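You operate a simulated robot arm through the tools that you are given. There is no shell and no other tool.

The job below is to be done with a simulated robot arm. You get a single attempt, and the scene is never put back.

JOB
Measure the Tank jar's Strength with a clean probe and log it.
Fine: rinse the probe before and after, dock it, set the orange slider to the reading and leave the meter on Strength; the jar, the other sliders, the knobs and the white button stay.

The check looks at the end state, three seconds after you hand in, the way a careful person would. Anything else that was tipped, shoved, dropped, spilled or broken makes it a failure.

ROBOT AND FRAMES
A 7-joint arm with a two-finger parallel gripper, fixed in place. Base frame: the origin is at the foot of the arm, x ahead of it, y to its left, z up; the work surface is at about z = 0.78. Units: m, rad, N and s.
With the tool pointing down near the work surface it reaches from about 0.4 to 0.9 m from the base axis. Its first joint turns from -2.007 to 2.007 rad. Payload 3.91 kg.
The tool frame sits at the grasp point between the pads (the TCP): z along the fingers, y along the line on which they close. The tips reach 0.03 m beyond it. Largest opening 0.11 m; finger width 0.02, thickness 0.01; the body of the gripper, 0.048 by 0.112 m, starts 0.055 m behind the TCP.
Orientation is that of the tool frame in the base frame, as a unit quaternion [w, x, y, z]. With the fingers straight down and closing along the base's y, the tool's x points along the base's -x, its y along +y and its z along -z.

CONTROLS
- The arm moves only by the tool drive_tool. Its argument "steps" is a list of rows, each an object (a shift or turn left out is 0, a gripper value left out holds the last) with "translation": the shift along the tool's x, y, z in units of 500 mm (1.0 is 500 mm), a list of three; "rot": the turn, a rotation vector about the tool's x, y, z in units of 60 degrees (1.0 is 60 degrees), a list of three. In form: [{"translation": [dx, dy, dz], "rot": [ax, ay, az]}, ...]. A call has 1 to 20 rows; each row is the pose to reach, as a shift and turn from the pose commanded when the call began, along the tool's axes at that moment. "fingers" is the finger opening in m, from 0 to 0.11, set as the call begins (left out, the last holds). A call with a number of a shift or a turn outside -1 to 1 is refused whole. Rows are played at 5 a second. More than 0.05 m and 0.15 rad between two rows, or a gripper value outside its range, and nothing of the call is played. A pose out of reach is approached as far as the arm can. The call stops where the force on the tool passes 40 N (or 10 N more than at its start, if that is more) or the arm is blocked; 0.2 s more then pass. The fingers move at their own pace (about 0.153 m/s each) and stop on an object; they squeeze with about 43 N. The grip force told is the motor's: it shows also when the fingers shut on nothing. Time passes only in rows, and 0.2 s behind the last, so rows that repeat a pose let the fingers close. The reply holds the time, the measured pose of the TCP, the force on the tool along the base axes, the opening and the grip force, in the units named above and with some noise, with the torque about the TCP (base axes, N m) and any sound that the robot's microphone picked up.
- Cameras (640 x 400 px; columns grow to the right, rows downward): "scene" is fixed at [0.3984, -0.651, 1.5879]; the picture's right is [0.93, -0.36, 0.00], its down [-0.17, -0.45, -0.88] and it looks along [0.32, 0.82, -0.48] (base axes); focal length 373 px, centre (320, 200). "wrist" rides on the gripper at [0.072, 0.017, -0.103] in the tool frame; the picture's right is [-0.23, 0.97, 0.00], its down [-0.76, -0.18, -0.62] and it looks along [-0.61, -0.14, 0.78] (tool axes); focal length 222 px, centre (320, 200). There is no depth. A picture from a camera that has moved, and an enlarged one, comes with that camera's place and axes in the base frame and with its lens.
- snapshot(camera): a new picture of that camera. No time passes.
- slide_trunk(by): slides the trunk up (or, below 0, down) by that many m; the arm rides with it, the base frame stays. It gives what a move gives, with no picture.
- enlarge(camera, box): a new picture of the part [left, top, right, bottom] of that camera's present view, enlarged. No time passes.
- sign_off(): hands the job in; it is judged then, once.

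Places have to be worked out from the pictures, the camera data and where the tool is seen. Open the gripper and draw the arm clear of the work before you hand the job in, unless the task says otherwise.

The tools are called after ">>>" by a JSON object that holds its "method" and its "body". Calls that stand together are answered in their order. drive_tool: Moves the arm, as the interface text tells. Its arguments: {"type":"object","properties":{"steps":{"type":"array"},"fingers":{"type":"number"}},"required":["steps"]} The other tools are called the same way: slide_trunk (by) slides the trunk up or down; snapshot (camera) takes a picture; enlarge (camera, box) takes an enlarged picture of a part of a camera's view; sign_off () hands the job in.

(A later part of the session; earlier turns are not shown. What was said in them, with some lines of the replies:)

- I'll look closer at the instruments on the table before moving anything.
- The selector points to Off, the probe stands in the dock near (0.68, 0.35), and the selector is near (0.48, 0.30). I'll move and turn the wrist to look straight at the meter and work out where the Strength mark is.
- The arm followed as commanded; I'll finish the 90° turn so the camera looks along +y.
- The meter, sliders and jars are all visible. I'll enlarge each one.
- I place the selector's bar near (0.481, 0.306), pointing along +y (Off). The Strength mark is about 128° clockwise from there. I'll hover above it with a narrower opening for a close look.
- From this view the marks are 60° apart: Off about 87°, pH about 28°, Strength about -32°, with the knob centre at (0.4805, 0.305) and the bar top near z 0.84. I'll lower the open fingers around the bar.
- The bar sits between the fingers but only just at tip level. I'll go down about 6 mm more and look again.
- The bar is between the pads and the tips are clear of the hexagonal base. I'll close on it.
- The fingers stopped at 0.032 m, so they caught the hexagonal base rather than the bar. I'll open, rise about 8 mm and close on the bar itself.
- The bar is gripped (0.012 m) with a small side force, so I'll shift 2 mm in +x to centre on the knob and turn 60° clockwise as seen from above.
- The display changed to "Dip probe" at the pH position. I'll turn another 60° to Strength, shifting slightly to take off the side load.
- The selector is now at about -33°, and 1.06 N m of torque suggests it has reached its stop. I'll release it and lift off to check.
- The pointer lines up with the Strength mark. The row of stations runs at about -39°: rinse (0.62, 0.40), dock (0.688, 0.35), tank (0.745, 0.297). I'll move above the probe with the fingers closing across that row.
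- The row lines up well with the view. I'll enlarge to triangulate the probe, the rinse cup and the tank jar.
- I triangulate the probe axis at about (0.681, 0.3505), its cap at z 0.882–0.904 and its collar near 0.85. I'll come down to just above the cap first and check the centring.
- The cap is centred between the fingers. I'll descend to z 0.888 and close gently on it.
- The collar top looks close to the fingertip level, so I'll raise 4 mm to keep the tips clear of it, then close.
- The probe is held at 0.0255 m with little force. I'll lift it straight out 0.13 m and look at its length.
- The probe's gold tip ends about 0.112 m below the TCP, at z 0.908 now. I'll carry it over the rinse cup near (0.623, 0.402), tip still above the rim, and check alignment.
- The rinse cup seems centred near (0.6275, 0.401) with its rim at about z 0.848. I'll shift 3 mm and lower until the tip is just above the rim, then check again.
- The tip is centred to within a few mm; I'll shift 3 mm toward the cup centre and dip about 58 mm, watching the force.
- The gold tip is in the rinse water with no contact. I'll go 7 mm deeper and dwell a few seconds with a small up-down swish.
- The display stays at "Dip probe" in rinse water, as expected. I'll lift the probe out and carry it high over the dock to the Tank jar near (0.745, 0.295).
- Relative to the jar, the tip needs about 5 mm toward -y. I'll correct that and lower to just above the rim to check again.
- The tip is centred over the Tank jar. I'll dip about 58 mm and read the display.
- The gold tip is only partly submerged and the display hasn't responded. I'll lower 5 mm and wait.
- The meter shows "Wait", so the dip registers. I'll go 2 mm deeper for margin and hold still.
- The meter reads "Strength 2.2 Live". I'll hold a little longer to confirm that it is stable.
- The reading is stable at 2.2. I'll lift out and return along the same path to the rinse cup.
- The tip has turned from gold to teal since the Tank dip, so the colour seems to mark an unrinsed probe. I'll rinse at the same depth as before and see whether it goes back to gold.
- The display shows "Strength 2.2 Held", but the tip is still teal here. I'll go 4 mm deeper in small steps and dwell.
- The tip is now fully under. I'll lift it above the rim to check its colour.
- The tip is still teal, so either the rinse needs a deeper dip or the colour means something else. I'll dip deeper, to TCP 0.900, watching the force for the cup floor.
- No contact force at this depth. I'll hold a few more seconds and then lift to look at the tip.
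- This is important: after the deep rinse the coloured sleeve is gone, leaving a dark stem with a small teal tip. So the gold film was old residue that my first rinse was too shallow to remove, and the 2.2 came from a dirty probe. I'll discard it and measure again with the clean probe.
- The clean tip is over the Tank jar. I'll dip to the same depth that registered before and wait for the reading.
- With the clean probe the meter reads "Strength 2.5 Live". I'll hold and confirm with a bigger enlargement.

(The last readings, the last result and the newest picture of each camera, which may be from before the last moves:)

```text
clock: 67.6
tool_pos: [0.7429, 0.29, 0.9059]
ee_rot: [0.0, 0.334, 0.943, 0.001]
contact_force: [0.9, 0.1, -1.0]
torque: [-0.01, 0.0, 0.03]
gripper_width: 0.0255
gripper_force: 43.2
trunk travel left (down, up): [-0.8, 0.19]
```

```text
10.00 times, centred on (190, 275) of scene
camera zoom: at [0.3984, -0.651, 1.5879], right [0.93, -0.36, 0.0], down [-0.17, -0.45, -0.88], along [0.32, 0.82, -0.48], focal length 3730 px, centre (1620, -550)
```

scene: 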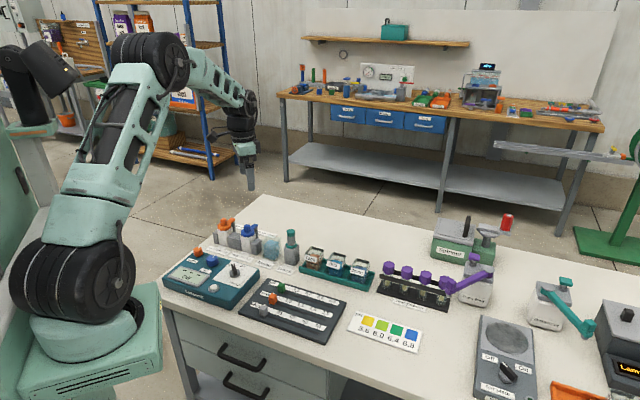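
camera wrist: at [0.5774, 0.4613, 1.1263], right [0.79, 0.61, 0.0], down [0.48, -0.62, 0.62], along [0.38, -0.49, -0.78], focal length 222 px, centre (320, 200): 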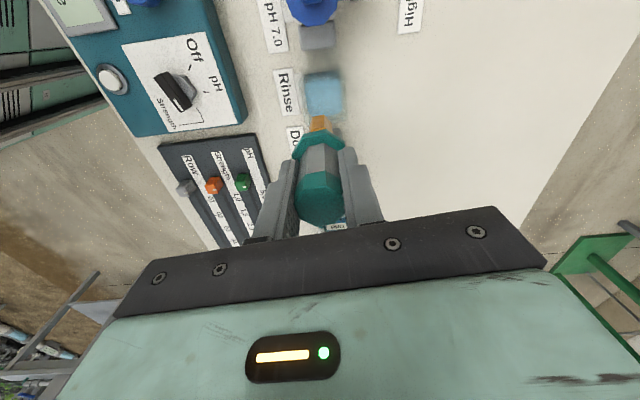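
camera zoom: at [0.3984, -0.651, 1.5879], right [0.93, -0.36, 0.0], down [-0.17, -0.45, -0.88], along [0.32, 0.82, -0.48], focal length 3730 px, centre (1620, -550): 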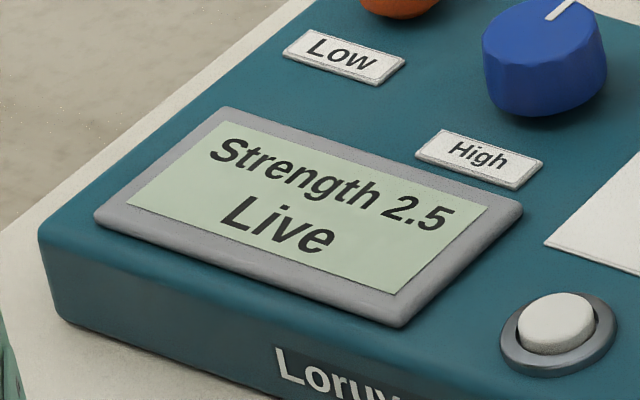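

The reading is stable at 2.5. I'll lift out and return to the rinse cup for the final deep rinse.

>>> {"method": "drive_tool", "body": {"steps": [{"translation": [0, 0, -0.05]}, {"translation": [0, 0, -0.1]}, {"translation": [0, 0, -0.17]}, {"translation": [0, 0, -0.234]}, {"translation": [0, 0, -0.234]}, {"translation": [0.06, 0.006, -0.234]}, {"translation": [0.12, 0.013, -0.234]}, {"translation": [0.18, 0.019, -0.234]}, {"translation": [0.24, 0.026, -0.234]}, {"translation": [0.29, 0.031, -0.234]}, {"translation": [0.328, 0.035, -0.234]}, {"translation": [0.328, 0.035, -0.234]}, {"translation": [0.328, 0.035, -0.18]}, {"translation": [0.328, 0.035, -0.138]}, {"translation": [0.328, 0.035, -0.138]}]}}

>>> {"method": "enlarge", "body": {"camera": "scene", "box": [240, 190, 310, 280]}}

>>> {"method": "enlarge", "body": {"camera": "wrist", "box": [240, 60, 400, 180]}}

```text
clock: 70.8
tool_pos: [0.6258, 0.4044, 0.9739]
ee_rot: [-0.001, 0.334, 0.943, 0.0]
contact_force: [0.5, 0.0, -1.1]
torque: [-0.01, -0.01, -0.01]
gripper_width: 0.0253
gripper_force: 42.9
trunk travel left (down, up): [-0.8, 0.19]
```

```text
4.44 times, centred on (275, 235) of scene
camera zoom: at [0.3984, -0.651, 1.5879], right [0.93, -0.36, 0.0], down [-0.17, -0.45, -0.88], along [0.32, 0.82, -0.48], focal length 1658 px, centre (520, 44)
```

zoom: 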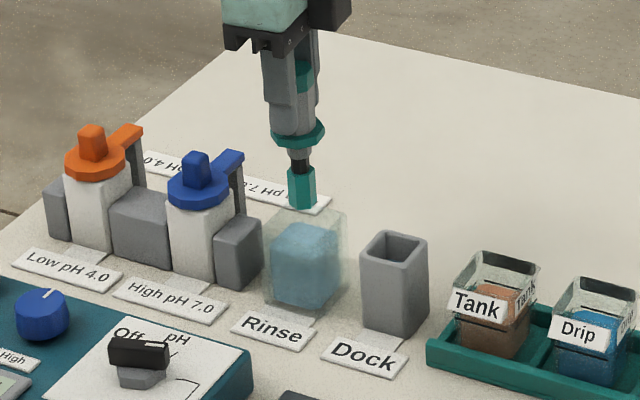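

```text
3.33 times, centred on (320, 120) of wrist
camera zoom: at [0.5801, 0.4629, 1.078], right [0.79, 0.61, 0.0], down [0.48, -0.62, 0.62], along [0.38, -0.49, -0.78], focal length 740 px, centre (320, 467)
```

zoom: 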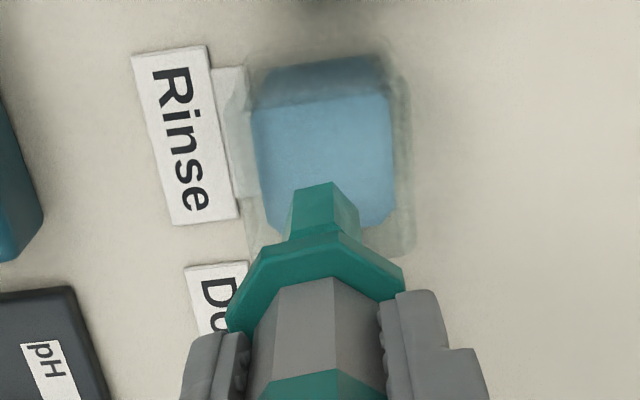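

The Tank film is back on the tip, as expected. I'll do the deep rinse to TCP 0.899 and hold about 3 s.

>>> {"method": "drive_tool", "body": {"steps": [{"translation": [0, 0, 0.03]}, {"translation": [0, 0, 0.07]}, {"translation": [0, 0, 0.1]}, {"translation": [0, 0, 0.125]}, {"translation": [0, 0, 0.142]}, {"translation": [0, 0, 0.152]}, {"translation": [0, 0, 0.152]}, {"translation": [0, 0, 0.152]}, {"translation": [0, 0, 0.152]}, {"translation": [0, 0, 0.152]}, {"translation": [0, 0, 0.152]}, {"translation": [0, 0, 0.152]}, {"translation": [0, 0, 0.152]}, {"translation": [0, 0, 0.152]}, {"translation": [0, 0, 0.152]}, {"translation": [0, 0, 0.152]}, {"translation": [0, 0, 0.152]}, {"translation": [0, 0, 0.152]}, {"translation": [0, 0, 0.152]}, {"translation": [0, 0, 0.152]}]}}

>>> {"method": "drive_tool", "body": {"steps": [{"translation": [0, 0, 0]}, {"translation": [0, 0, 0]}, {"translation": [0, 0, 0]}, {"translation": [0, 0, 0]}, {"translation": [0, 0, 0]}, {"translation": [0, 0, -0.05]}, {"translation": [0, 0, -0.1]}, {"translation": [0, 0, -0.152]}, {"translation": [0, 0, -0.2]}, {"translation": [0, 0, -0.248]}, {"translation": [0, 0, -0.248]}]}}

>>> {"method": "enlarge", "body": {"camera": "scene", "box": [240, 170, 320, 280]}}

>>> {"method": "enlarge", "body": {"camera": "wrist", "box": [240, 40, 400, 180]}}

>>> {"method": "enlarge", "body": {"camera": "scene", "box": [150, 240, 250, 310]}}

```text
clock: 75.0
tool_pos: [0.6254, 0.4061, 0.8976]
ee_rot: [0.0, 0.334, 0.942, 0.0]
contact_force: [0.6, 0.4, -1.2]
torque: [0.02, -0.01, 0.02]
gripper_width: 0.0258
gripper_force: 42.9
trunk travel left (down, up): [-0.8, 0.19]
```

```text
clock: 77.4
tool_pos: [0.625, 0.4076, 1.0223]
ee_rot: [-0.001, 0.334, 0.943, 0.001]
contact_force: [0.3, 0.4, -2.3]
torque: [0.02, -0.01, -0.01]
gripper_width: 0.0257
gripper_force: 43.2
trunk travel left (down, up): [-0.8, 0.19]
```

```text
3.64 times, centred on (280, 225) of scene
camera zoom: at [0.3984, -0.651, 1.5879], right [0.93, -0.36, 0.0], down [-0.17, -0.45, -0.88], along [0.32, 0.82, -0.48], focal length 1356 px, centre (466, 109)
```

zoom: 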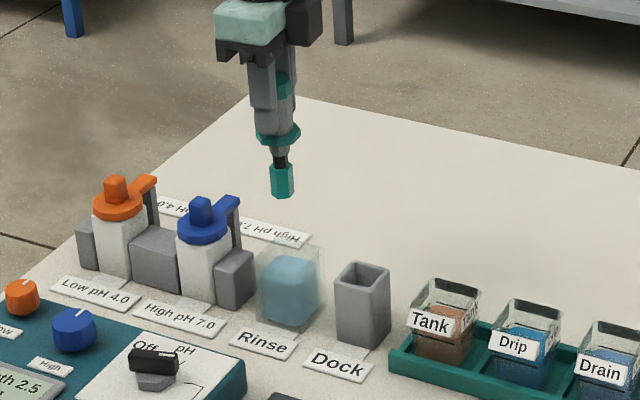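

```text
2.86 times, centred on (320, 110) of wrist
camera zoom: at [0.5791, 0.4664, 1.1262], right [0.79, 0.61, 0.0], down [0.48, -0.62, 0.62], along [0.38, -0.49, -0.78], focal length 635 px, centre (320, 457)
```

zoom: 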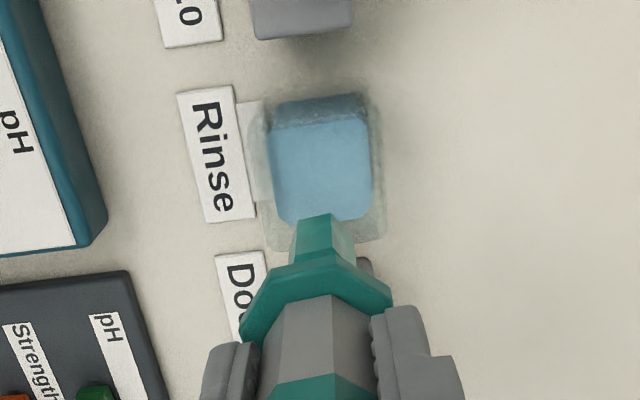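

```text
5.71 times, centred on (200, 275) of scene
camera zoom: at [0.3984, -0.651, 1.5879], right [0.93, -0.36, 0.0], down [-0.17, -0.45, -0.88], along [0.32, 0.82, -0.48], focal length 2131 px, centre (1006, -229)
```

zoom: 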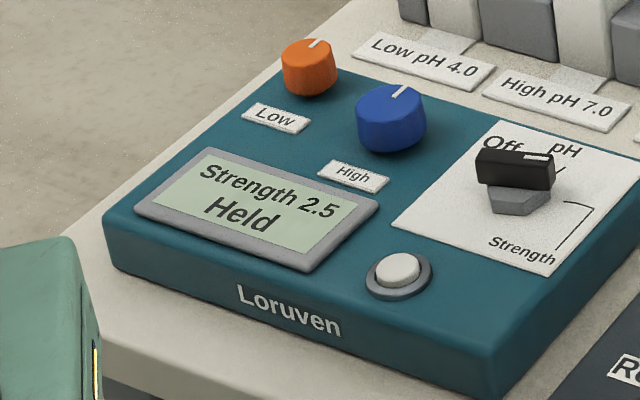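

The film is still there after about 4 s; the earlier clean result followed two dips. I'll dip again with some up-and-down swishing inside the cup.

>>> {"method": "drive_tool", "body": {"steps": [{"translation": [0, -0.003, 0.05]}, {"translation": [0, -0.003, 0.1]}, {"translation": [0, -0.003, 0.15]}, {"translation": [0, -0.003, 0.19]}, {"translation": [0, -0.003, 0.22]}, {"translation": [0, -0.003, 0.24]}, {"translation": [0, -0.003, 0.248]}, {"translation": [0, -0.003, 0.248]}, {"translation": [0, -0.003, 0.248]}, {"translation": [0, -0.003, 0.248]}, {"translation": [0, -0.003, 0.248]}, {"translation": [0, -0.003, 0.248]}, {"translation": [0, -0.003, 0.248]}, {"translation": [0, -0.003, 0.248]}, {"translation": [0, -0.003, 0.248]}, {"translation": [0, -0.003, 0.248]}, {"translation": [0, -0.003, 0.248]}, {"translation": [0, -0.003, 0.248]}, {"translation": [0, -0.003, 0.248]}, {"translation": [0, -0.003, 0.248]}]}}

>>> {"method": "drive_tool", "body": {"steps": [{"translation": [0, 0, 0]}, {"translation": [0, 0, 0]}, {"translation": [0, 0, -0.05]}, {"translation": [0, 0, -0.1]}, {"translation": [0, 0, -0.152]}, {"translation": [0, 0, -0.152]}]}}

>>> {"method": "enlarge", "body": {"camera": "scene", "box": [240, 190, 310, 280]}}

>>> {"method": "enlarge", "body": {"camera": "wrist", "box": [240, 60, 400, 180]}}

```text
clock: 81.6
tool_pos: [0.6244, 0.4036, 0.8989]
ee_rot: [0.0, 0.334, 0.943, 0.0]
contact_force: [-0.1, 1.2, -1.1]
torque: [0.02, -0.02, 0.0]
gripper_width: 0.0255
gripper_force: 43.2
trunk travel left (down, up): [-0.8, 0.19]
```

```text
clock: 83.0
tool_pos: [0.6239, 0.4046, 0.974]
ee_rot: [-0.001, 0.334, 0.943, 0.0]
contact_force: [0.4, -1.3, -1.6]
torque: [0.03, -0.03, -0.04]
gripper_width: 0.0253
gripper_force: 42.8
trunk travel left (down, up): [-0.8, 0.19]
```

```text
4.44 times, centred on (275, 235) of scene
camera zoom: at [0.3984, -0.651, 1.5879], right [0.93, -0.36, 0.0], down [-0.17, -0.45, -0.88], along [0.32, 0.82, -0.48], focal length 1658 px, centre (520, 44)
```

zoom: 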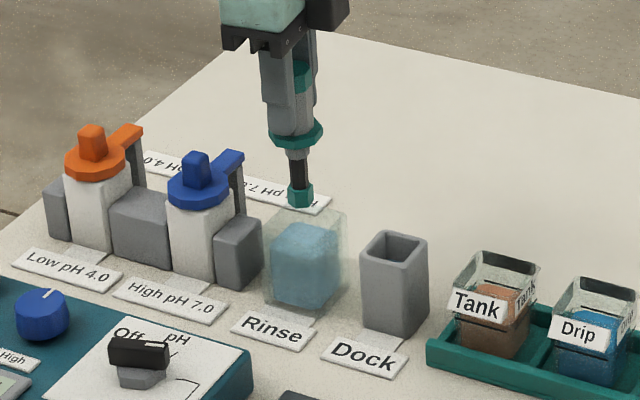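

```text
3.33 times, centred on (320, 120) of wrist
camera zoom: at [0.5786, 0.4635, 1.0777], right [0.79, 0.61, 0.0], down [0.48, -0.62, 0.62], along [0.38, -0.49, -0.78], focal length 740 px, centre (320, 467)
```

zoom: 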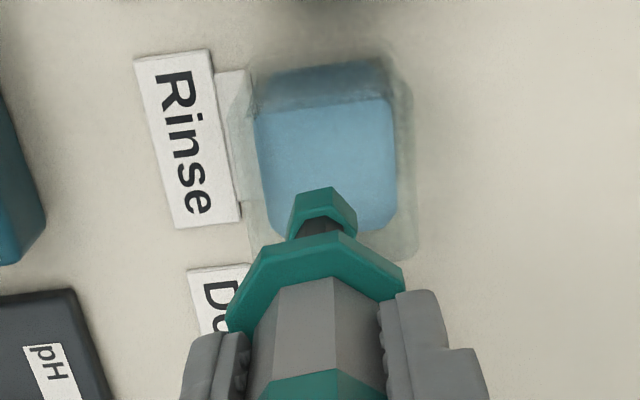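

Clean again: the film comes off on the second dip, so the 2.5 was taken with a clean probe. I'll lift, carry the probe back over the dock and check alignment before lowering.

>>> {"method": "drive_tool", "body": {"steps": [{"translation": [0, 0, -0.05]}, {"translation": [0, 0, -0.096]}, {"translation": [0, 0, -0.096]}, {"translation": [-0.05, -0.005, -0.096]}, {"translation": [-0.1, -0.009, -0.096]}, {"translation": [-0.155, -0.014, -0.096]}, {"translation": [-0.155, -0.014, -0.096]}, {"translation": [-0.155, -0.014, -0.05]}, {"translation": [-0.155, -0.014, 0]}, {"translation": [-0.155, -0.014, 0]}]}}

>>> {"method": "enlarge", "body": {"camera": "scene", "box": [250, 190, 330, 280]}}

>>> {"method": "enlarge", "body": {"camera": "wrist", "box": [240, 60, 400, 180]}}

```text
clock: 85.2
tool_pos: [0.6811, 0.3493, 0.9738]
ee_rot: [0.0, 0.333, 0.943, -0.001]
contact_force: [0.6, 1.2, -1.0]
torque: [-0.01, -0.02, -0.02]
gripper_width: 0.0255
gripper_force: 43.1
trunk travel left (down, up): [-0.8, 0.19]
```

```text
4.44 times, centred on (290, 235) of scene
camera zoom: at [0.3984, -0.651, 1.5879], right [0.93, -0.36, 0.0], down [-0.17, -0.45, -0.88], along [0.32, 0.82, -0.48], focal length 1658 px, centre (453, 44)
```

zoom: 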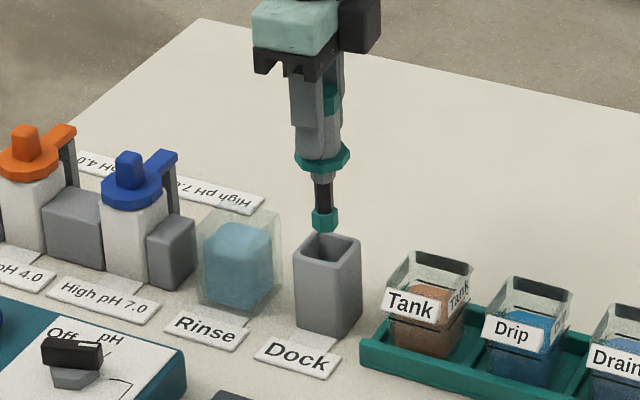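

```text
3.33 times, centred on (320, 120) of wrist
camera zoom: at [0.6344, 0.4075, 1.0772], right [0.79, 0.61, 0.0], down [0.48, -0.62, 0.62], along [0.38, -0.49, -0.78], focal length 740 px, centre (320, 467)
```

zoom: 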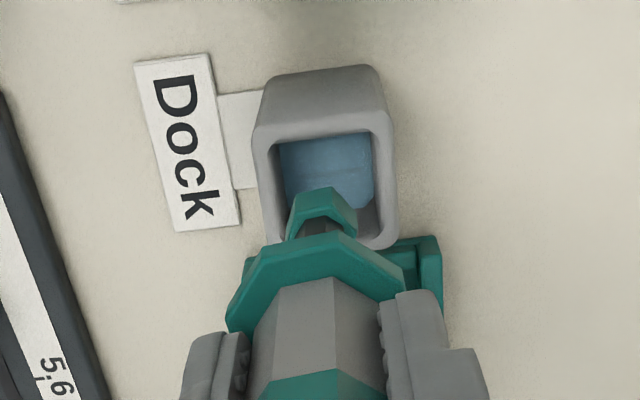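

Aligned with the dock opening. I'll lower it to the original seat height in small steps.

>>> {"method": "drive_tool", "body": {"steps": [{"translation": [0, 0, 0.03]}, {"translation": [0, 0, 0.06]}, {"translation": [0, 0, 0.09]}, {"translation": [0, 0, 0.12]}, {"translation": [0, 0, 0.14]}, {"translation": [0, 0, 0.155]}, {"translation": [0, 0, 0.164]}, {"translation": [0, 0, 0.164]}]}}

>>> {"method": "enlarge", "body": {"camera": "scene", "box": [250, 190, 330, 280]}}

>>> {"method": "enlarge", "body": {"camera": "wrist", "box": [240, 60, 400, 180]}}

```text
clock: 87.0
tool_pos: [0.6801, 0.3496, 0.894]
ee_rot: [-0.001, 0.334, 0.943, 0.0]
contact_force: [0.5, -1.4, 6.0]
torque: [-0.11, 0.1, -0.01]
gripper_width: 0.0255
gripper_force: 42.8
trunk travel left (down, up): [-0.8, 0.19]
```

```text
4.44 times, centred on (290, 235) of scene
camera zoom: at [0.3984, -0.651, 1.5879], right [0.93, -0.36, 0.0], down [-0.17, -0.45, -0.88], along [0.32, 0.82, -0.48], focal length 1658 px, centre (453, 44)
```

zoom: 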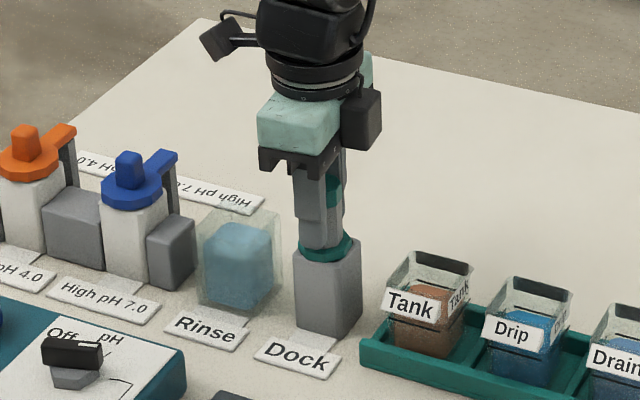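

```text
3.33 times, centred on (320, 120) of wrist
camera zoom: at [0.6339, 0.4093, 0.9972], right [0.79, 0.61, 0.0], down [0.48, -0.62, 0.62], along [0.38, -0.49, -0.78], focal length 740 px, centre (320, 467)
```

zoom: 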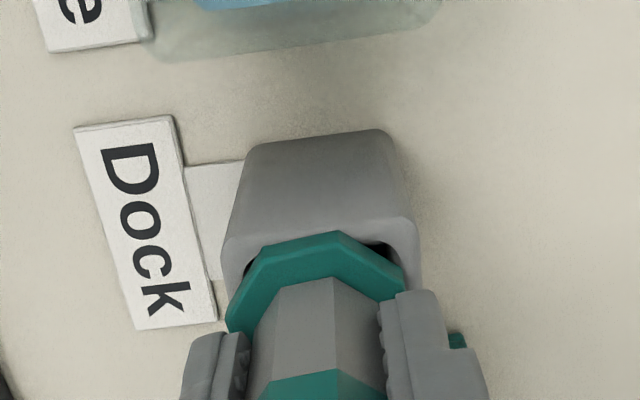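

The probe is seated, with light upward contact of 6 N at the original height. I'll open the fingers slowly and rise straight up.

>>> {"method": "drive_tool", "body": {"steps": [{"translation": [0, 0, 0]}, {"translation": [0, 0, 0]}, {"translation": [0, 0, 0]}, {"translation": [0, 0, -0.02]}, {"translation": [0, 0, -0.06]}, {"translation": [0, 0, -0.11]}, {"translation": [0, 0, -0.18]}, {"translation": [0, 0, -0.26]}], "fingers": 0.06}}

>>> {"method": "enlarge", "body": {"camera": "scene", "box": [150, 180, 310, 300]}}

>>> {"method": "snapshot", "body": {"camera": "wrist"}}

```text
clock: 88.8
tool_pos: [0.681, 0.3502, 1.0219]
ee_rot: [0.0, 0.333, 0.943, -0.001]
contact_force: [-0.1, 0.5, -0.7]
torque: [-0.01, 0.02, -0.01]
gripper_width: 0.06
gripper_force: 0.1
trunk travel left (down, up): [-0.8, 0.19]
```

```text
3.33 times, centred on (230, 240) of scene
camera zoom: at [0.3984, -0.651, 1.5879], right [0.93, -0.36, 0.0], down [-0.17, -0.45, -0.88], along [0.32, 0.82, -0.48], focal length 1243 px, centre (620, 67)
```

zoom: 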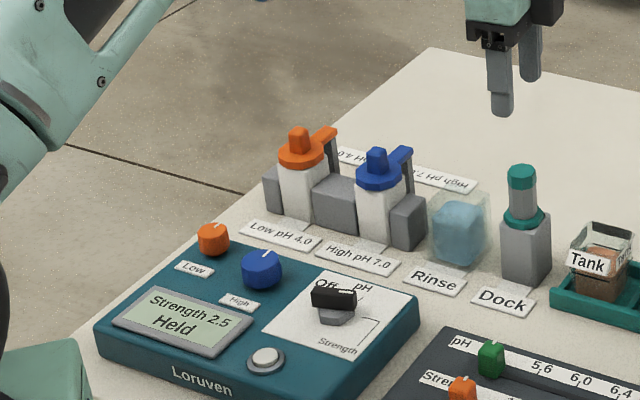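

```text
taken
camera wrist: at [0.6343, 0.4099, 1.1253], right [0.79, 0.61, 0.0], down [0.48, -0.62, 0.62], along [0.38, -0.49, -0.78], focal length 222 px, centre (320, 200)
```

wrist: 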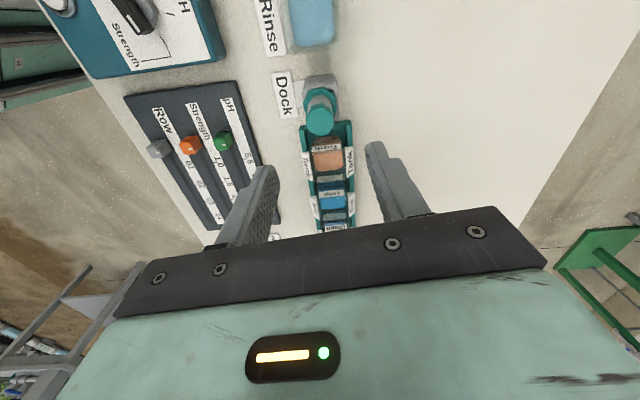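

The probe is docked and the meter still holds 2.5 on Strength. Now the orange slider, near (0.568, 0.170) with its slot running at about -47°. I'll hover above it with the fingers across the slot.

>>> {"method": "drive_tool", "body": {"steps": [{"translation": [-0.008, -0.07, 0], "rot": [0, 0, 0.022]}, {"translation": [-0.017, -0.14, 0.0], "rot": [0, 0, 0.044]}, {"translation": [-0.025, -0.21, 0.0], "rot": [0, 0, 0.066]}, {"translation": [-0.034, -0.28, 0.03], "rot": [0, 0, 0.088]}, {"translation": [-0.042, -0.35, 0.06], "rot": [0, 0, 0.11]}, {"translation": [-0.051, -0.422, 0.1], "rot": [0, 0, 0.133]}, {"translation": [-0.051, -0.422, 0.1], "rot": [0, 0, 0.133]}], "fingers": 0.045}}

>>> {"method": "snapshot", "body": {"camera": "wrist"}}

>>> {"method": "enlarge", "body": {"camera": "wrist", "box": [200, 0, 440, 180]}}

>>> {"method": "enlarge", "body": {"camera": "scene", "box": [240, 260, 360, 350]}}

```text
clock: 90.4
tool_pos: [0.567, 0.1686, 0.9747]
ee_rot: [0.0, 0.399, 0.917, 0.0]
contact_force: [-0.1, 0.4, 0.2]
torque: [0.04, 0.04, 0.02]
gripper_width: 0.0452
gripper_force: 0.2
trunk travel left (down, up): [-0.8, 0.19]
```

```text
taken
camera wrist: at [0.5296, 0.2329, 1.0783], right [0.87, 0.5, 0.0], down [0.39, -0.68, 0.62], along [0.31, -0.54, -0.78], focal length 222 px, centre (320, 200)
```

wrist: 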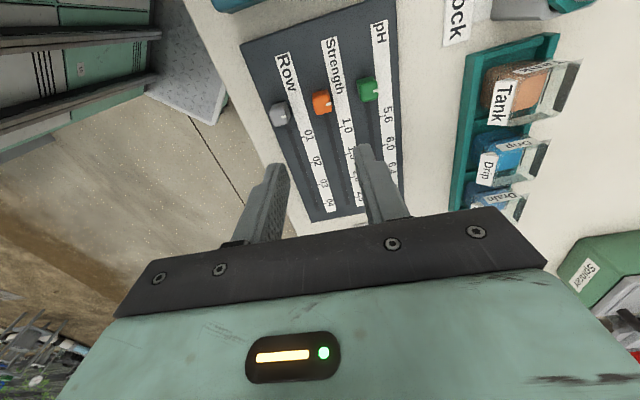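

```text
2.22 times, centred on (320, 90) of wrist
camera zoom: at [0.5296, 0.2329, 1.0783], right [0.87, 0.5, 0.0], down [0.39, -0.68, 0.62], along [0.31, -0.54, -0.78], focal length 494 px, centre (320, 444)
```

zoom: 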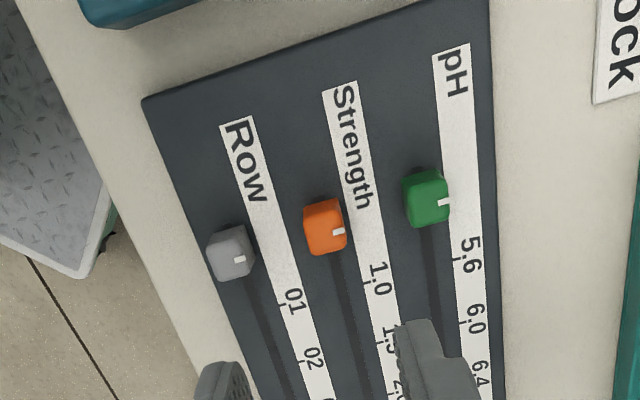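

```text
4.44 times, centred on (300, 305) of scene
camera zoom: at [0.3984, -0.651, 1.5879], right [0.93, -0.36, 0.0], down [-0.17, -0.45, -0.88], along [0.32, 0.82, -0.48], focal length 1658 px, centre (409, -267)
```

zoom: 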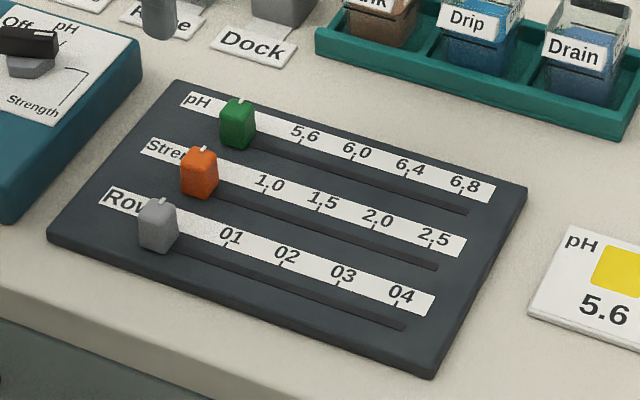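

The board surface is at about z 0.79 and the orange slider at (0.568, 0.1705). I'll descend to just above it and check that it sits between the fingers.

>>> {"method": "drive_tool", "body": {"steps": [{"translation": [0.001, 0.004, 0.07]}, {"translation": [0.001, 0.004, 0.14]}, {"translation": [0.001, 0.004, 0.19]}, {"translation": [0.001, 0.004, 0.224]}, {"translation": [0.001, 0.004, 0.224]}]}}

>>> {"method": "enlarge", "body": {"camera": "wrist", "box": [200, 60, 440, 220]}}

>>> {"method": "enlarge", "body": {"camera": "scene", "box": [230, 240, 330, 340]}}

```text
clock: 91.6
tool_pos: [0.5684, 0.1702, 0.861]
ee_rot: [0.0, 0.399, 0.917, 0.0]
contact_force: [-0.3, -1.1, 0.1]
torque: [0.0, 0.01, 0.0]
gripper_width: 0.0448
gripper_force: 0.0
trunk travel left (down, up): [-0.8, 0.19]
```

```text
2.50 times, centred on (320, 140) of wrist
camera zoom: at [0.5315, 0.2352, 0.965], right [0.87, 0.5, 0.0], down [0.39, -0.68, 0.62], along [0.31, -0.54, -0.78], focal length 555 px, centre (320, 350)
```

zoom: 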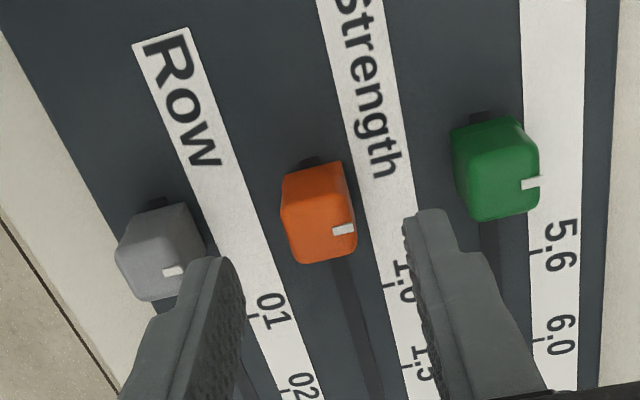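

```text
4.00 times, centred on (280, 290) of scene
camera zoom: at [0.3984, -0.651, 1.5879], right [0.93, -0.36, 0.0], down [-0.17, -0.45, -0.88], along [0.32, 0.82, -0.48], focal length 1492 px, centre (480, -160)
```

zoom: 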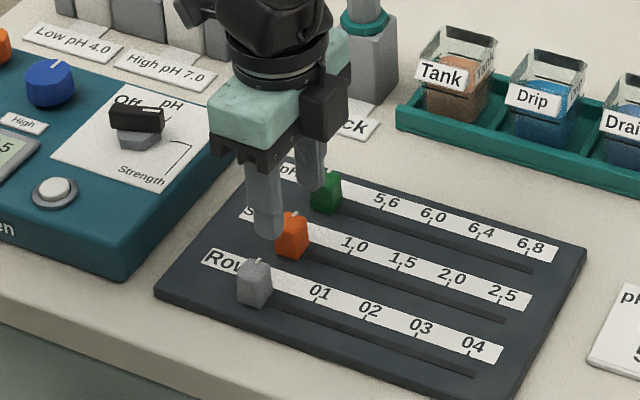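

The slider is centred between the fingers. I'll descend 31 mm, leaving the tips about 10 mm above the board, and close.

>>> {"method": "drive_tool", "body": {"steps": [{"translation": [0, 0, 0.02]}, {"translation": [0, 0, 0.04]}, {"translation": [0, 0, 0.056]}, {"translation": [0, 0, 0.062]}, {"translation": [0, 0, 0.062]}]}}

>>> {"method": "drive_tool", "body": {"steps": [{"translation": [0, 0, 0]}, {"translation": [0, 0, 0]}, {"translation": [0, 0, 0]}], "fingers": 0.0}}

>>> {"method": "enlarge", "body": {"camera": "wrist", "box": [200, 60, 440, 220]}}

>>> {"method": "enlarge", "body": {"camera": "scene", "box": [230, 240, 330, 340]}}

```text
clock: 92.8
tool_pos: [0.5686, 0.1717, 0.8288]
ee_rot: [0.0, 0.398, 0.917, 0.001]
contact_force: [0.6, -0.6, -0.3]
torque: [0.0, 0.01, -0.03]
gripper_width: 0.0452
gripper_force: 0.0
trunk travel left (down, up): [-0.8, 0.19]
```

```text
clock: 93.6
tool_pos: [0.5676, 0.1724, 0.8296]
ee_rot: [0.0, 0.398, 0.917, 0.0]
contact_force: [-0.6, -0.7, -0.1]
torque: [-0.1, -0.09, 0.97]
gripper_width: 0.0194
gripper_force: 45.0
trunk travel left (down, up): [-0.8, 0.19]
```

```text
2.50 times, centred on (320, 140) of wrist
camera zoom: at [0.5303, 0.2367, 0.933], right [0.87, 0.5, 0.0], down [0.39, -0.68, 0.62], along [0.31, -0.54, -0.78], focal length 555 px, centre (320, 350)
```

zoom: 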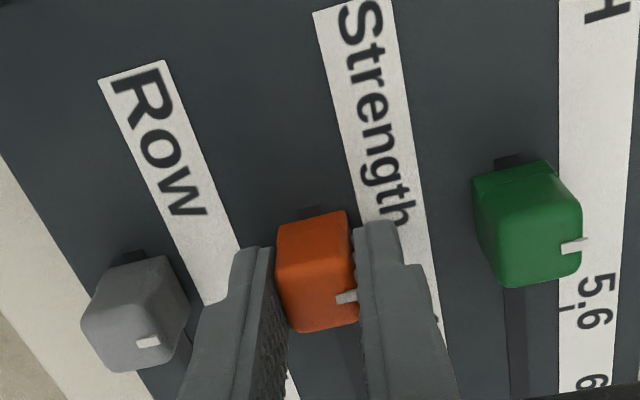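

```text
4.00 times, centred on (280, 290) of scene
camera zoom: at [0.3984, -0.651, 1.5879], right [0.93, -0.36, 0.0], down [-0.17, -0.45, -0.88], along [0.32, 0.82, -0.48], focal length 1492 px, centre (480, -160)
```

zoom: 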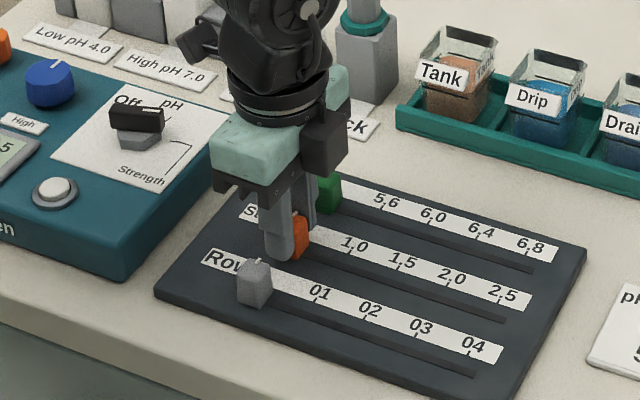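

The slider is gripped at 0.0194 m with 0.97 N m of twist, so my yaw is a little off. I'll turn 2° to relieve it and see how the torque responds.

>>> {"method": "drive_tool", "body": {"steps": [{"rot": [0, 0, -0.02]}, {"rot": [0, 0, -0.035]}, {"rot": [0, 0, -0.035]}]}}

```text
clock: 94.4
tool_pos: [0.5668, 0.1718, 0.8291]
ee_rot: [0.0, 0.382, 0.924, 0.0]
contact_force: [0.5, 1.5, -9.5]
torque: [0.22, 0.11, -0.2]
gripper_width: 0.0193
gripper_force: 45.0
trunk travel left (down, up): [-0.8, 0.19]
```

The torque is relieved, which puts the slot at about -45°. I'll slide along it 0.10 m first and check the side forces and position.

>>> {"method": "drive_tool", "body": {"steps": [{"translation": [-0.02, 0, 0]}, {"translation": [-0.05, 0, 0]}, {"translation": [-0.08, 0, 0]}, {"translation": [-0.11, 0, 0]}, {"translation": [-0.14, 0, 0]}, {"translation": [-0.17, 0, 0]}, {"translation": [-0.2, 0, 0]}, {"translation": [-0.2, 0, 0]}]}}

>>> {"method": "enlarge", "body": {"camera": "scene", "box": [250, 250, 370, 350]}}

>>> {"method": "enlarge", "body": {"camera": "wrist", "box": [200, 60, 440, 220]}}

```text
clock: 96.2
tool_pos: [0.6386, 0.1002, 0.8294]
ee_rot: [0.0, 0.382, 0.924, 0.0]
contact_force: [-6.9, -7.7, 8.5]
torque: [0.44, 0.81, -0.05]
gripper_width: 0.0192
gripper_force: 45.4
trunk travel left (down, up): [-0.8, 0.19]
```

```text
4.00 times, centred on (310, 300) of scene
camera zoom: at [0.3984, -0.651, 1.5879], right [0.93, -0.36, 0.0], down [-0.17, -0.45, -0.88], along [0.32, 0.82, -0.48], focal length 1492 px, centre (360, -200)
```

zoom: 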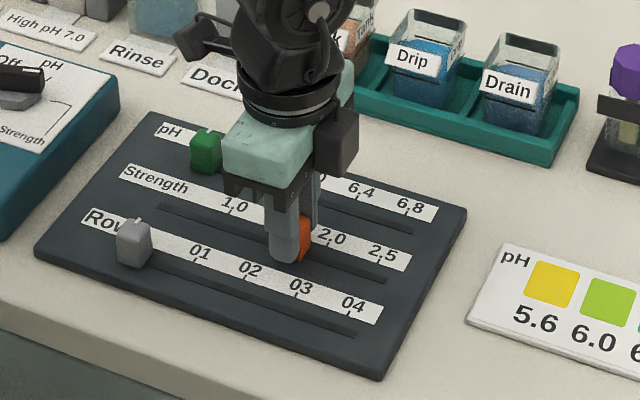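

```text
2.50 times, centred on (320, 140) of wrist
camera zoom: at [0.5993, 0.1642, 0.933], right [0.85, 0.53, 0.0], down [0.41, -0.66, 0.62], along [0.33, -0.53, -0.78], focal length 555 px, centre (320, 350)
```

zoom: 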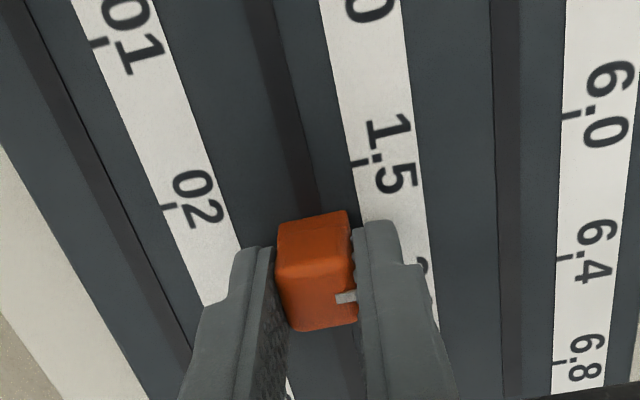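

At about 1.76 now, with spacing of about 0.039 m per 0.5, so 2.5 lies roughly 0.058 m further. I'll slide there with a few mm of sideways correction.

>>> {"method": "drive_tool", "body": {"steps": [{"translation": [-0.01, -0.005, 0]}, {"translation": [-0.035, -0.006, 0]}, {"translation": [-0.06, -0.007, 0]}, {"translation": [-0.085, -0.008, 0]}, {"translation": [-0.105, -0.008, 0]}, {"translation": [-0.116, -0.008, 0]}, {"translation": [-0.116, -0.008, 0]}]}}

>>> {"method": "enlarge", "body": {"camera": "scene", "box": [270, 260, 370, 350]}}

>>> {"method": "enlarge", "body": {"camera": "wrist", "box": [200, 60, 440, 220]}}

```text
clock: 97.8
tool_pos: [0.6807, 0.0593, 0.8293]
ee_rot: [0.001, 0.381, 0.925, 0.001]
contact_force: [25.1, 23.8, -16.9]
torque: [0.47, -0.21, -0.09]
gripper_width: 0.0193
gripper_force: 45.2
trunk travel left (down, up): [-0.8, 0.19]
```

```text
4.44 times, centred on (320, 305) of scene
camera zoom: at [0.3984, -0.651, 1.5879], right [0.93, -0.36, 0.0], down [-0.17, -0.45, -0.88], along [0.32, 0.82, -0.48], focal length 1658 px, centre (320, -267)
```

zoom: 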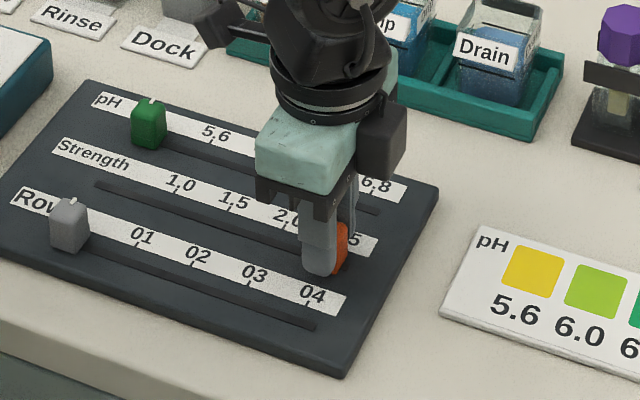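

```text
2.50 times, centred on (320, 140) of wrist
camera zoom: at [0.6395, 0.1229, 0.933], right [0.85, 0.53, 0.0], down [0.41, -0.66, 0.62], along [0.33, -0.53, -0.78], focal length 555 px, centre (320, 350)
```

zoom: 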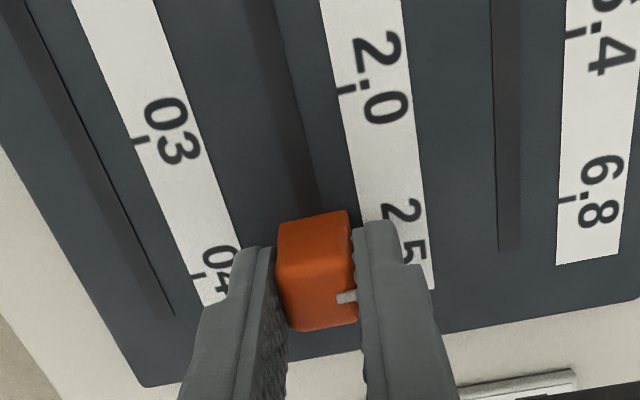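

The sideways correction was too much (about 34 N), though the position along the slot looks right. I'll ease the side load off before releasing.

>>> {"method": "drive_tool", "body": {"steps": [{"translation": [0, 0.004, 0]}, {"translation": [0, 0.0065, 0]}, {"translation": [0, 0.0065, 0]}]}}

```text
clock: 98.6
tool_pos: [0.6806, 0.06, 0.83]
ee_rot: [-0.001, 0.381, 0.924, 0.0]
contact_force: [15.2, 13.4, -10.6]
torque: [-0.38, -0.96, -0.11]
gripper_width: 0.0193
gripper_force: 45.2
trunk travel left (down, up): [-0.8, 0.19]
```

About 20 N of side load remains, so I'll ease another 2.5 mm.

>>> {"method": "drive_tool", "body": {"steps": [{"translation": [0, 0.003, 0]}, {"translation": [0, 0.005, 0]}, {"translation": [0, 0.005, 0]}]}}

```text
clock: 99.4
tool_pos: [0.6796, 0.0599, 0.831]
ee_rot: [-0.002, 0.382, 0.924, -0.001]
contact_force: [-1.8, -3.2, 3.8]
torque: [-0.4, -0.41, -0.04]
gripper_width: 0.0195
gripper_force: 44.6
trunk travel left (down, up): [-0.8, 0.19]
```

The side load is gone. I'll open the fingers, rise straight up and back off so the camera can see the slider against the 2.5 tick.

>>> {"method": "drive_tool", "body": {"steps": [{"translation": [0, 0, 0]}, {"translation": [0, 0, 0]}, {"translation": [0, 0, -0.02]}, {"translation": [0, 0, -0.06]}, {"translation": [0, 0, -0.12]}, {"translation": [0, 0, -0.18]}, {"translation": [0.03, 0, -0.24]}, {"translation": [0.06, 0, -0.3]}], "fingers": 0.045}}

>>> {"method": "snapshot", "body": {"camera": "wrist"}}

>>> {"method": "enlarge", "body": {"camera": "wrist", "box": [260, 40, 400, 160]}}

>>> {"method": "enlarge", "body": {"camera": "scene", "box": [290, 280, 360, 340]}}

```text
clock: 101.2
tool_pos: [0.6611, 0.0827, 0.9808]
ee_rot: [-0.001, 0.382, 0.924, 0.0]
contact_force: [0.2, 0.5, -0.2]
torque: [0.0, -0.01, -0.01]
gripper_width: 0.0452
gripper_force: 0.0
trunk travel left (down, up): [-0.8, 0.19]
```

```text
taken
camera wrist: at [0.6217, 0.1457, 1.0837], right [0.85, 0.53, 0.0], down [0.41, -0.66, 0.62], along [0.33, -0.53, -0.78], focal length 222 px, centre (320, 200)
```

wrist: 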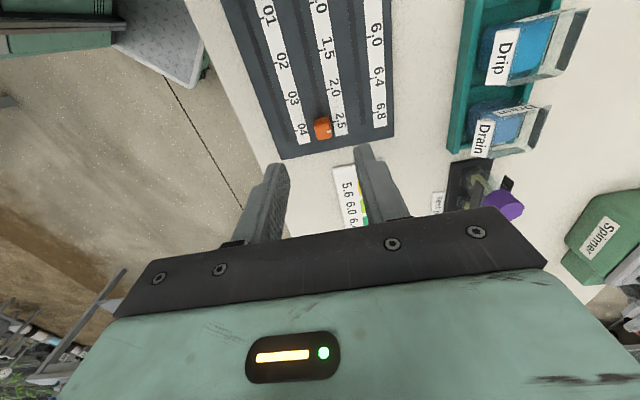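

```text
3.33 times, centred on (330, 100) of wrist
camera zoom: at [0.6217, 0.1457, 1.0837], right [0.85, 0.53, 0.0], down [0.41, -0.66, 0.62], along [0.33, -0.53, -0.78], focal length 740 px, centre (287, 533)
```

zoom: 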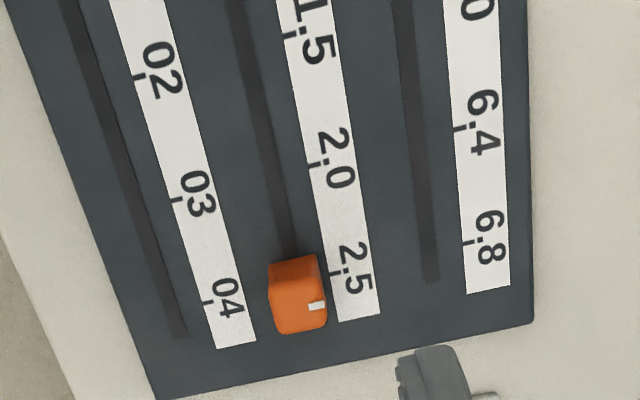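

```text
6.67 times, centred on (325, 310) of scene
camera zoom: at [0.3984, -0.651, 1.5879], right [0.93, -0.36, 0.0], down [-0.17, -0.45, -0.88], along [0.32, 0.82, -0.48], focal length 2487 px, centre (287, -533)
```

zoom: 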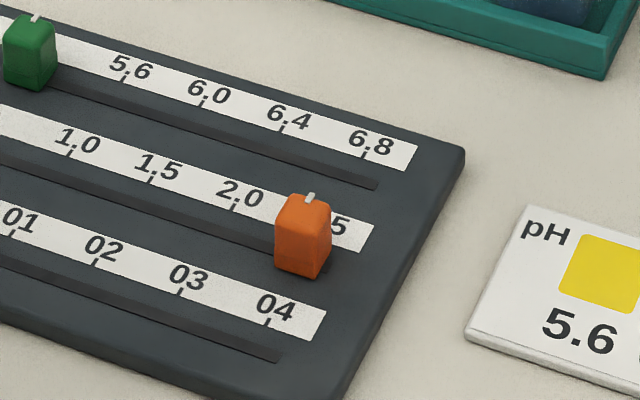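

The wrist view puts the slider mark within about 1 mm of the 2.5 tick, and the scene view agrees (about 2.51). I'll open the gripper, raise the arm clear and do a final check of everything.

>>> {"method": "drive_tool", "body": {"steps": [{"translation": [0, 0, -0.06]}, {"translation": [0, 0, -0.12]}, {"translation": [0, 0, -0.18]}, {"translation": [0.02, 0.04, -0.24]}, {"translation": [0.05, 0.1, -0.3]}, {"translation": [0.08, 0.16, -0.36]}, {"translation": [0.12, 0.22, -0.42]}, {"translation": [0.16, 0.28, -0.42]}, {"translation": [0.2, 0.34, -0.42]}, {"translation": [0.22, 0.38, -0.42]}], "fingers": 0.1}}

>>> {"method": "snapshot", "body": {"camera": "scene"}}

>>> {"method": "enlarge", "body": {"camera": "scene", "box": [150, 200, 310, 320]}}

>>> {"method": "enlarge", "body": {"camera": "scene", "box": [250, 220, 390, 350]}}

>>> {"method": "snapshot", "body": {"camera": "wrist"}}

```text
clock: 103.4
tool_pos: [0.715, 0.2943, 1.1895]
ee_rot: [0.0, 0.381, 0.925, 0.0]
contact_force: [0.3, -0.7, 0.4]
torque: [0.05, 0.0, 0.0]
gripper_width: 0.1002
gripper_force: 0.2
trunk travel left (down, up): [-0.8, 0.19]
```

```text
taken
```

scene: 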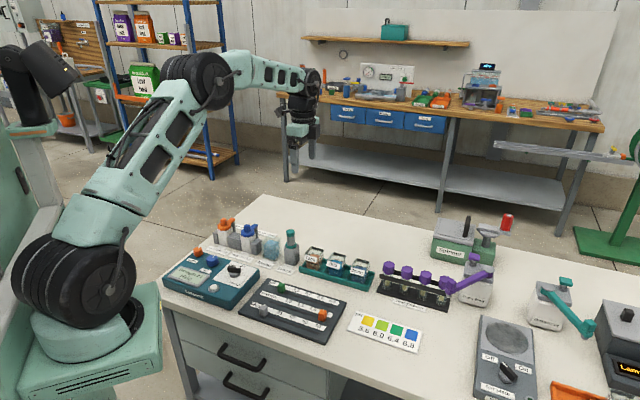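

```text
3.33 times, centred on (230, 260) of scene
camera zoom: at [0.3984, -0.651, 1.5879], right [0.93, -0.36, 0.0], down [-0.17, -0.45, -0.88], along [0.32, 0.82, -0.48], focal length 1243 px, centre (620, 0)
```

zoom: 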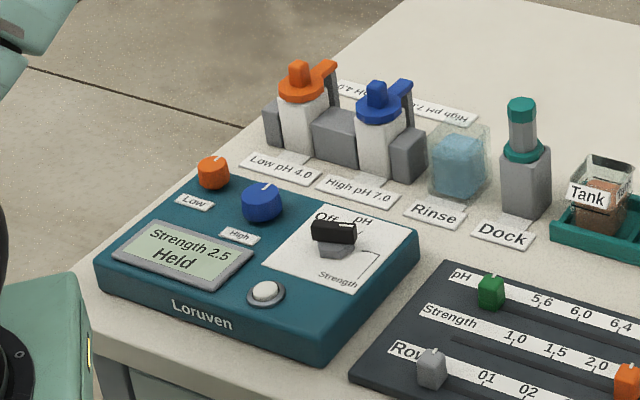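

```text
3.08 times, centred on (320, 285) of scene
camera zoom: at [0.3984, -0.651, 1.5879], right [0.93, -0.36, 0.0], down [-0.17, -0.45, -0.88], along [0.32, 0.82, -0.48], focal length 1148 px, centre (320, -62)
```

zoom: 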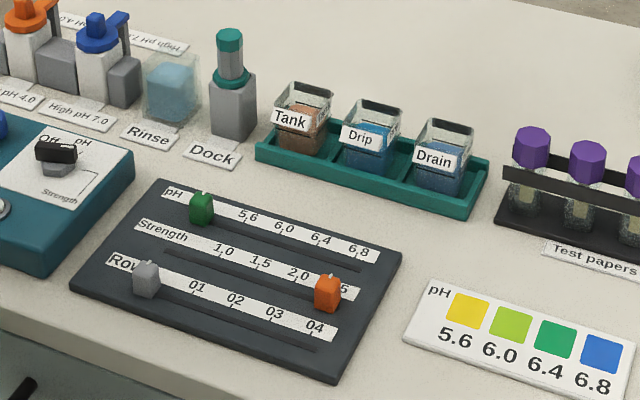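

```text
taken
camera wrist: at [0.6755, 0.3575, 1.2937], right [0.85, 0.53, 0.0], down [0.41, -0.66, 0.62], along [0.33, -0.53, -0.78], focal length 222 px, centre (320, 200)
```

wrist: 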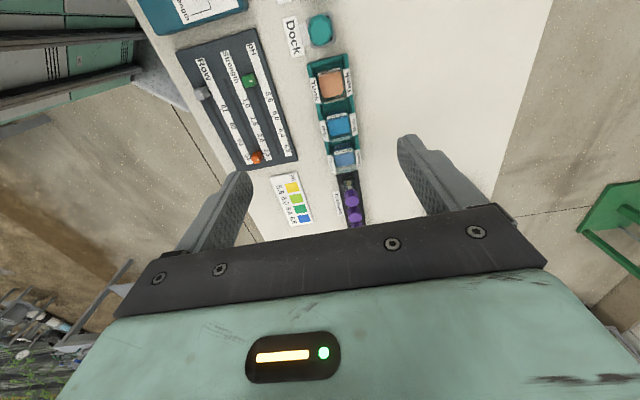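

Everything matches the job: the probe is clean and docked, the meter is on Strength showing 2.5 Held, and the orange slider is at 2.5. The other sliders, the Low and High knobs, the button and the jars are where they were, and the arm is open and clear, so I'm handing in.

>>> {"method": "sign_off", "body": {}}

```text
The job is handed in.
```

I measured the Tank jar's Strength at **2.5** with a clean probe, set the orange slider to it, and handed the job in.

- **First reading discarded:** My first rinse didn't get the probe clean. A gold film of old residue stayed on it, and the meter read 2.2. I only noticed after that dip, so the unclean probe was in the Tank jar once. The film came off after a second rinse dip, and I then took the 2.5 reading, which held steady.
- **Probe:** I rinsed it again after the reading until the film was gone, which took two dips. It is back upright in the dock.
- **Meter:** It is on Strength and shows "Strength 2.5 Held".
- **Slider:** The orange slider is within about 1 mm of the 2.5 mark, judged from two camera views.
- **Everything else:** In the last pictures the jars, the other sliders, the Low and High knobs and the white button looked unmoved. The gripper is open and the arm is clear of the table.
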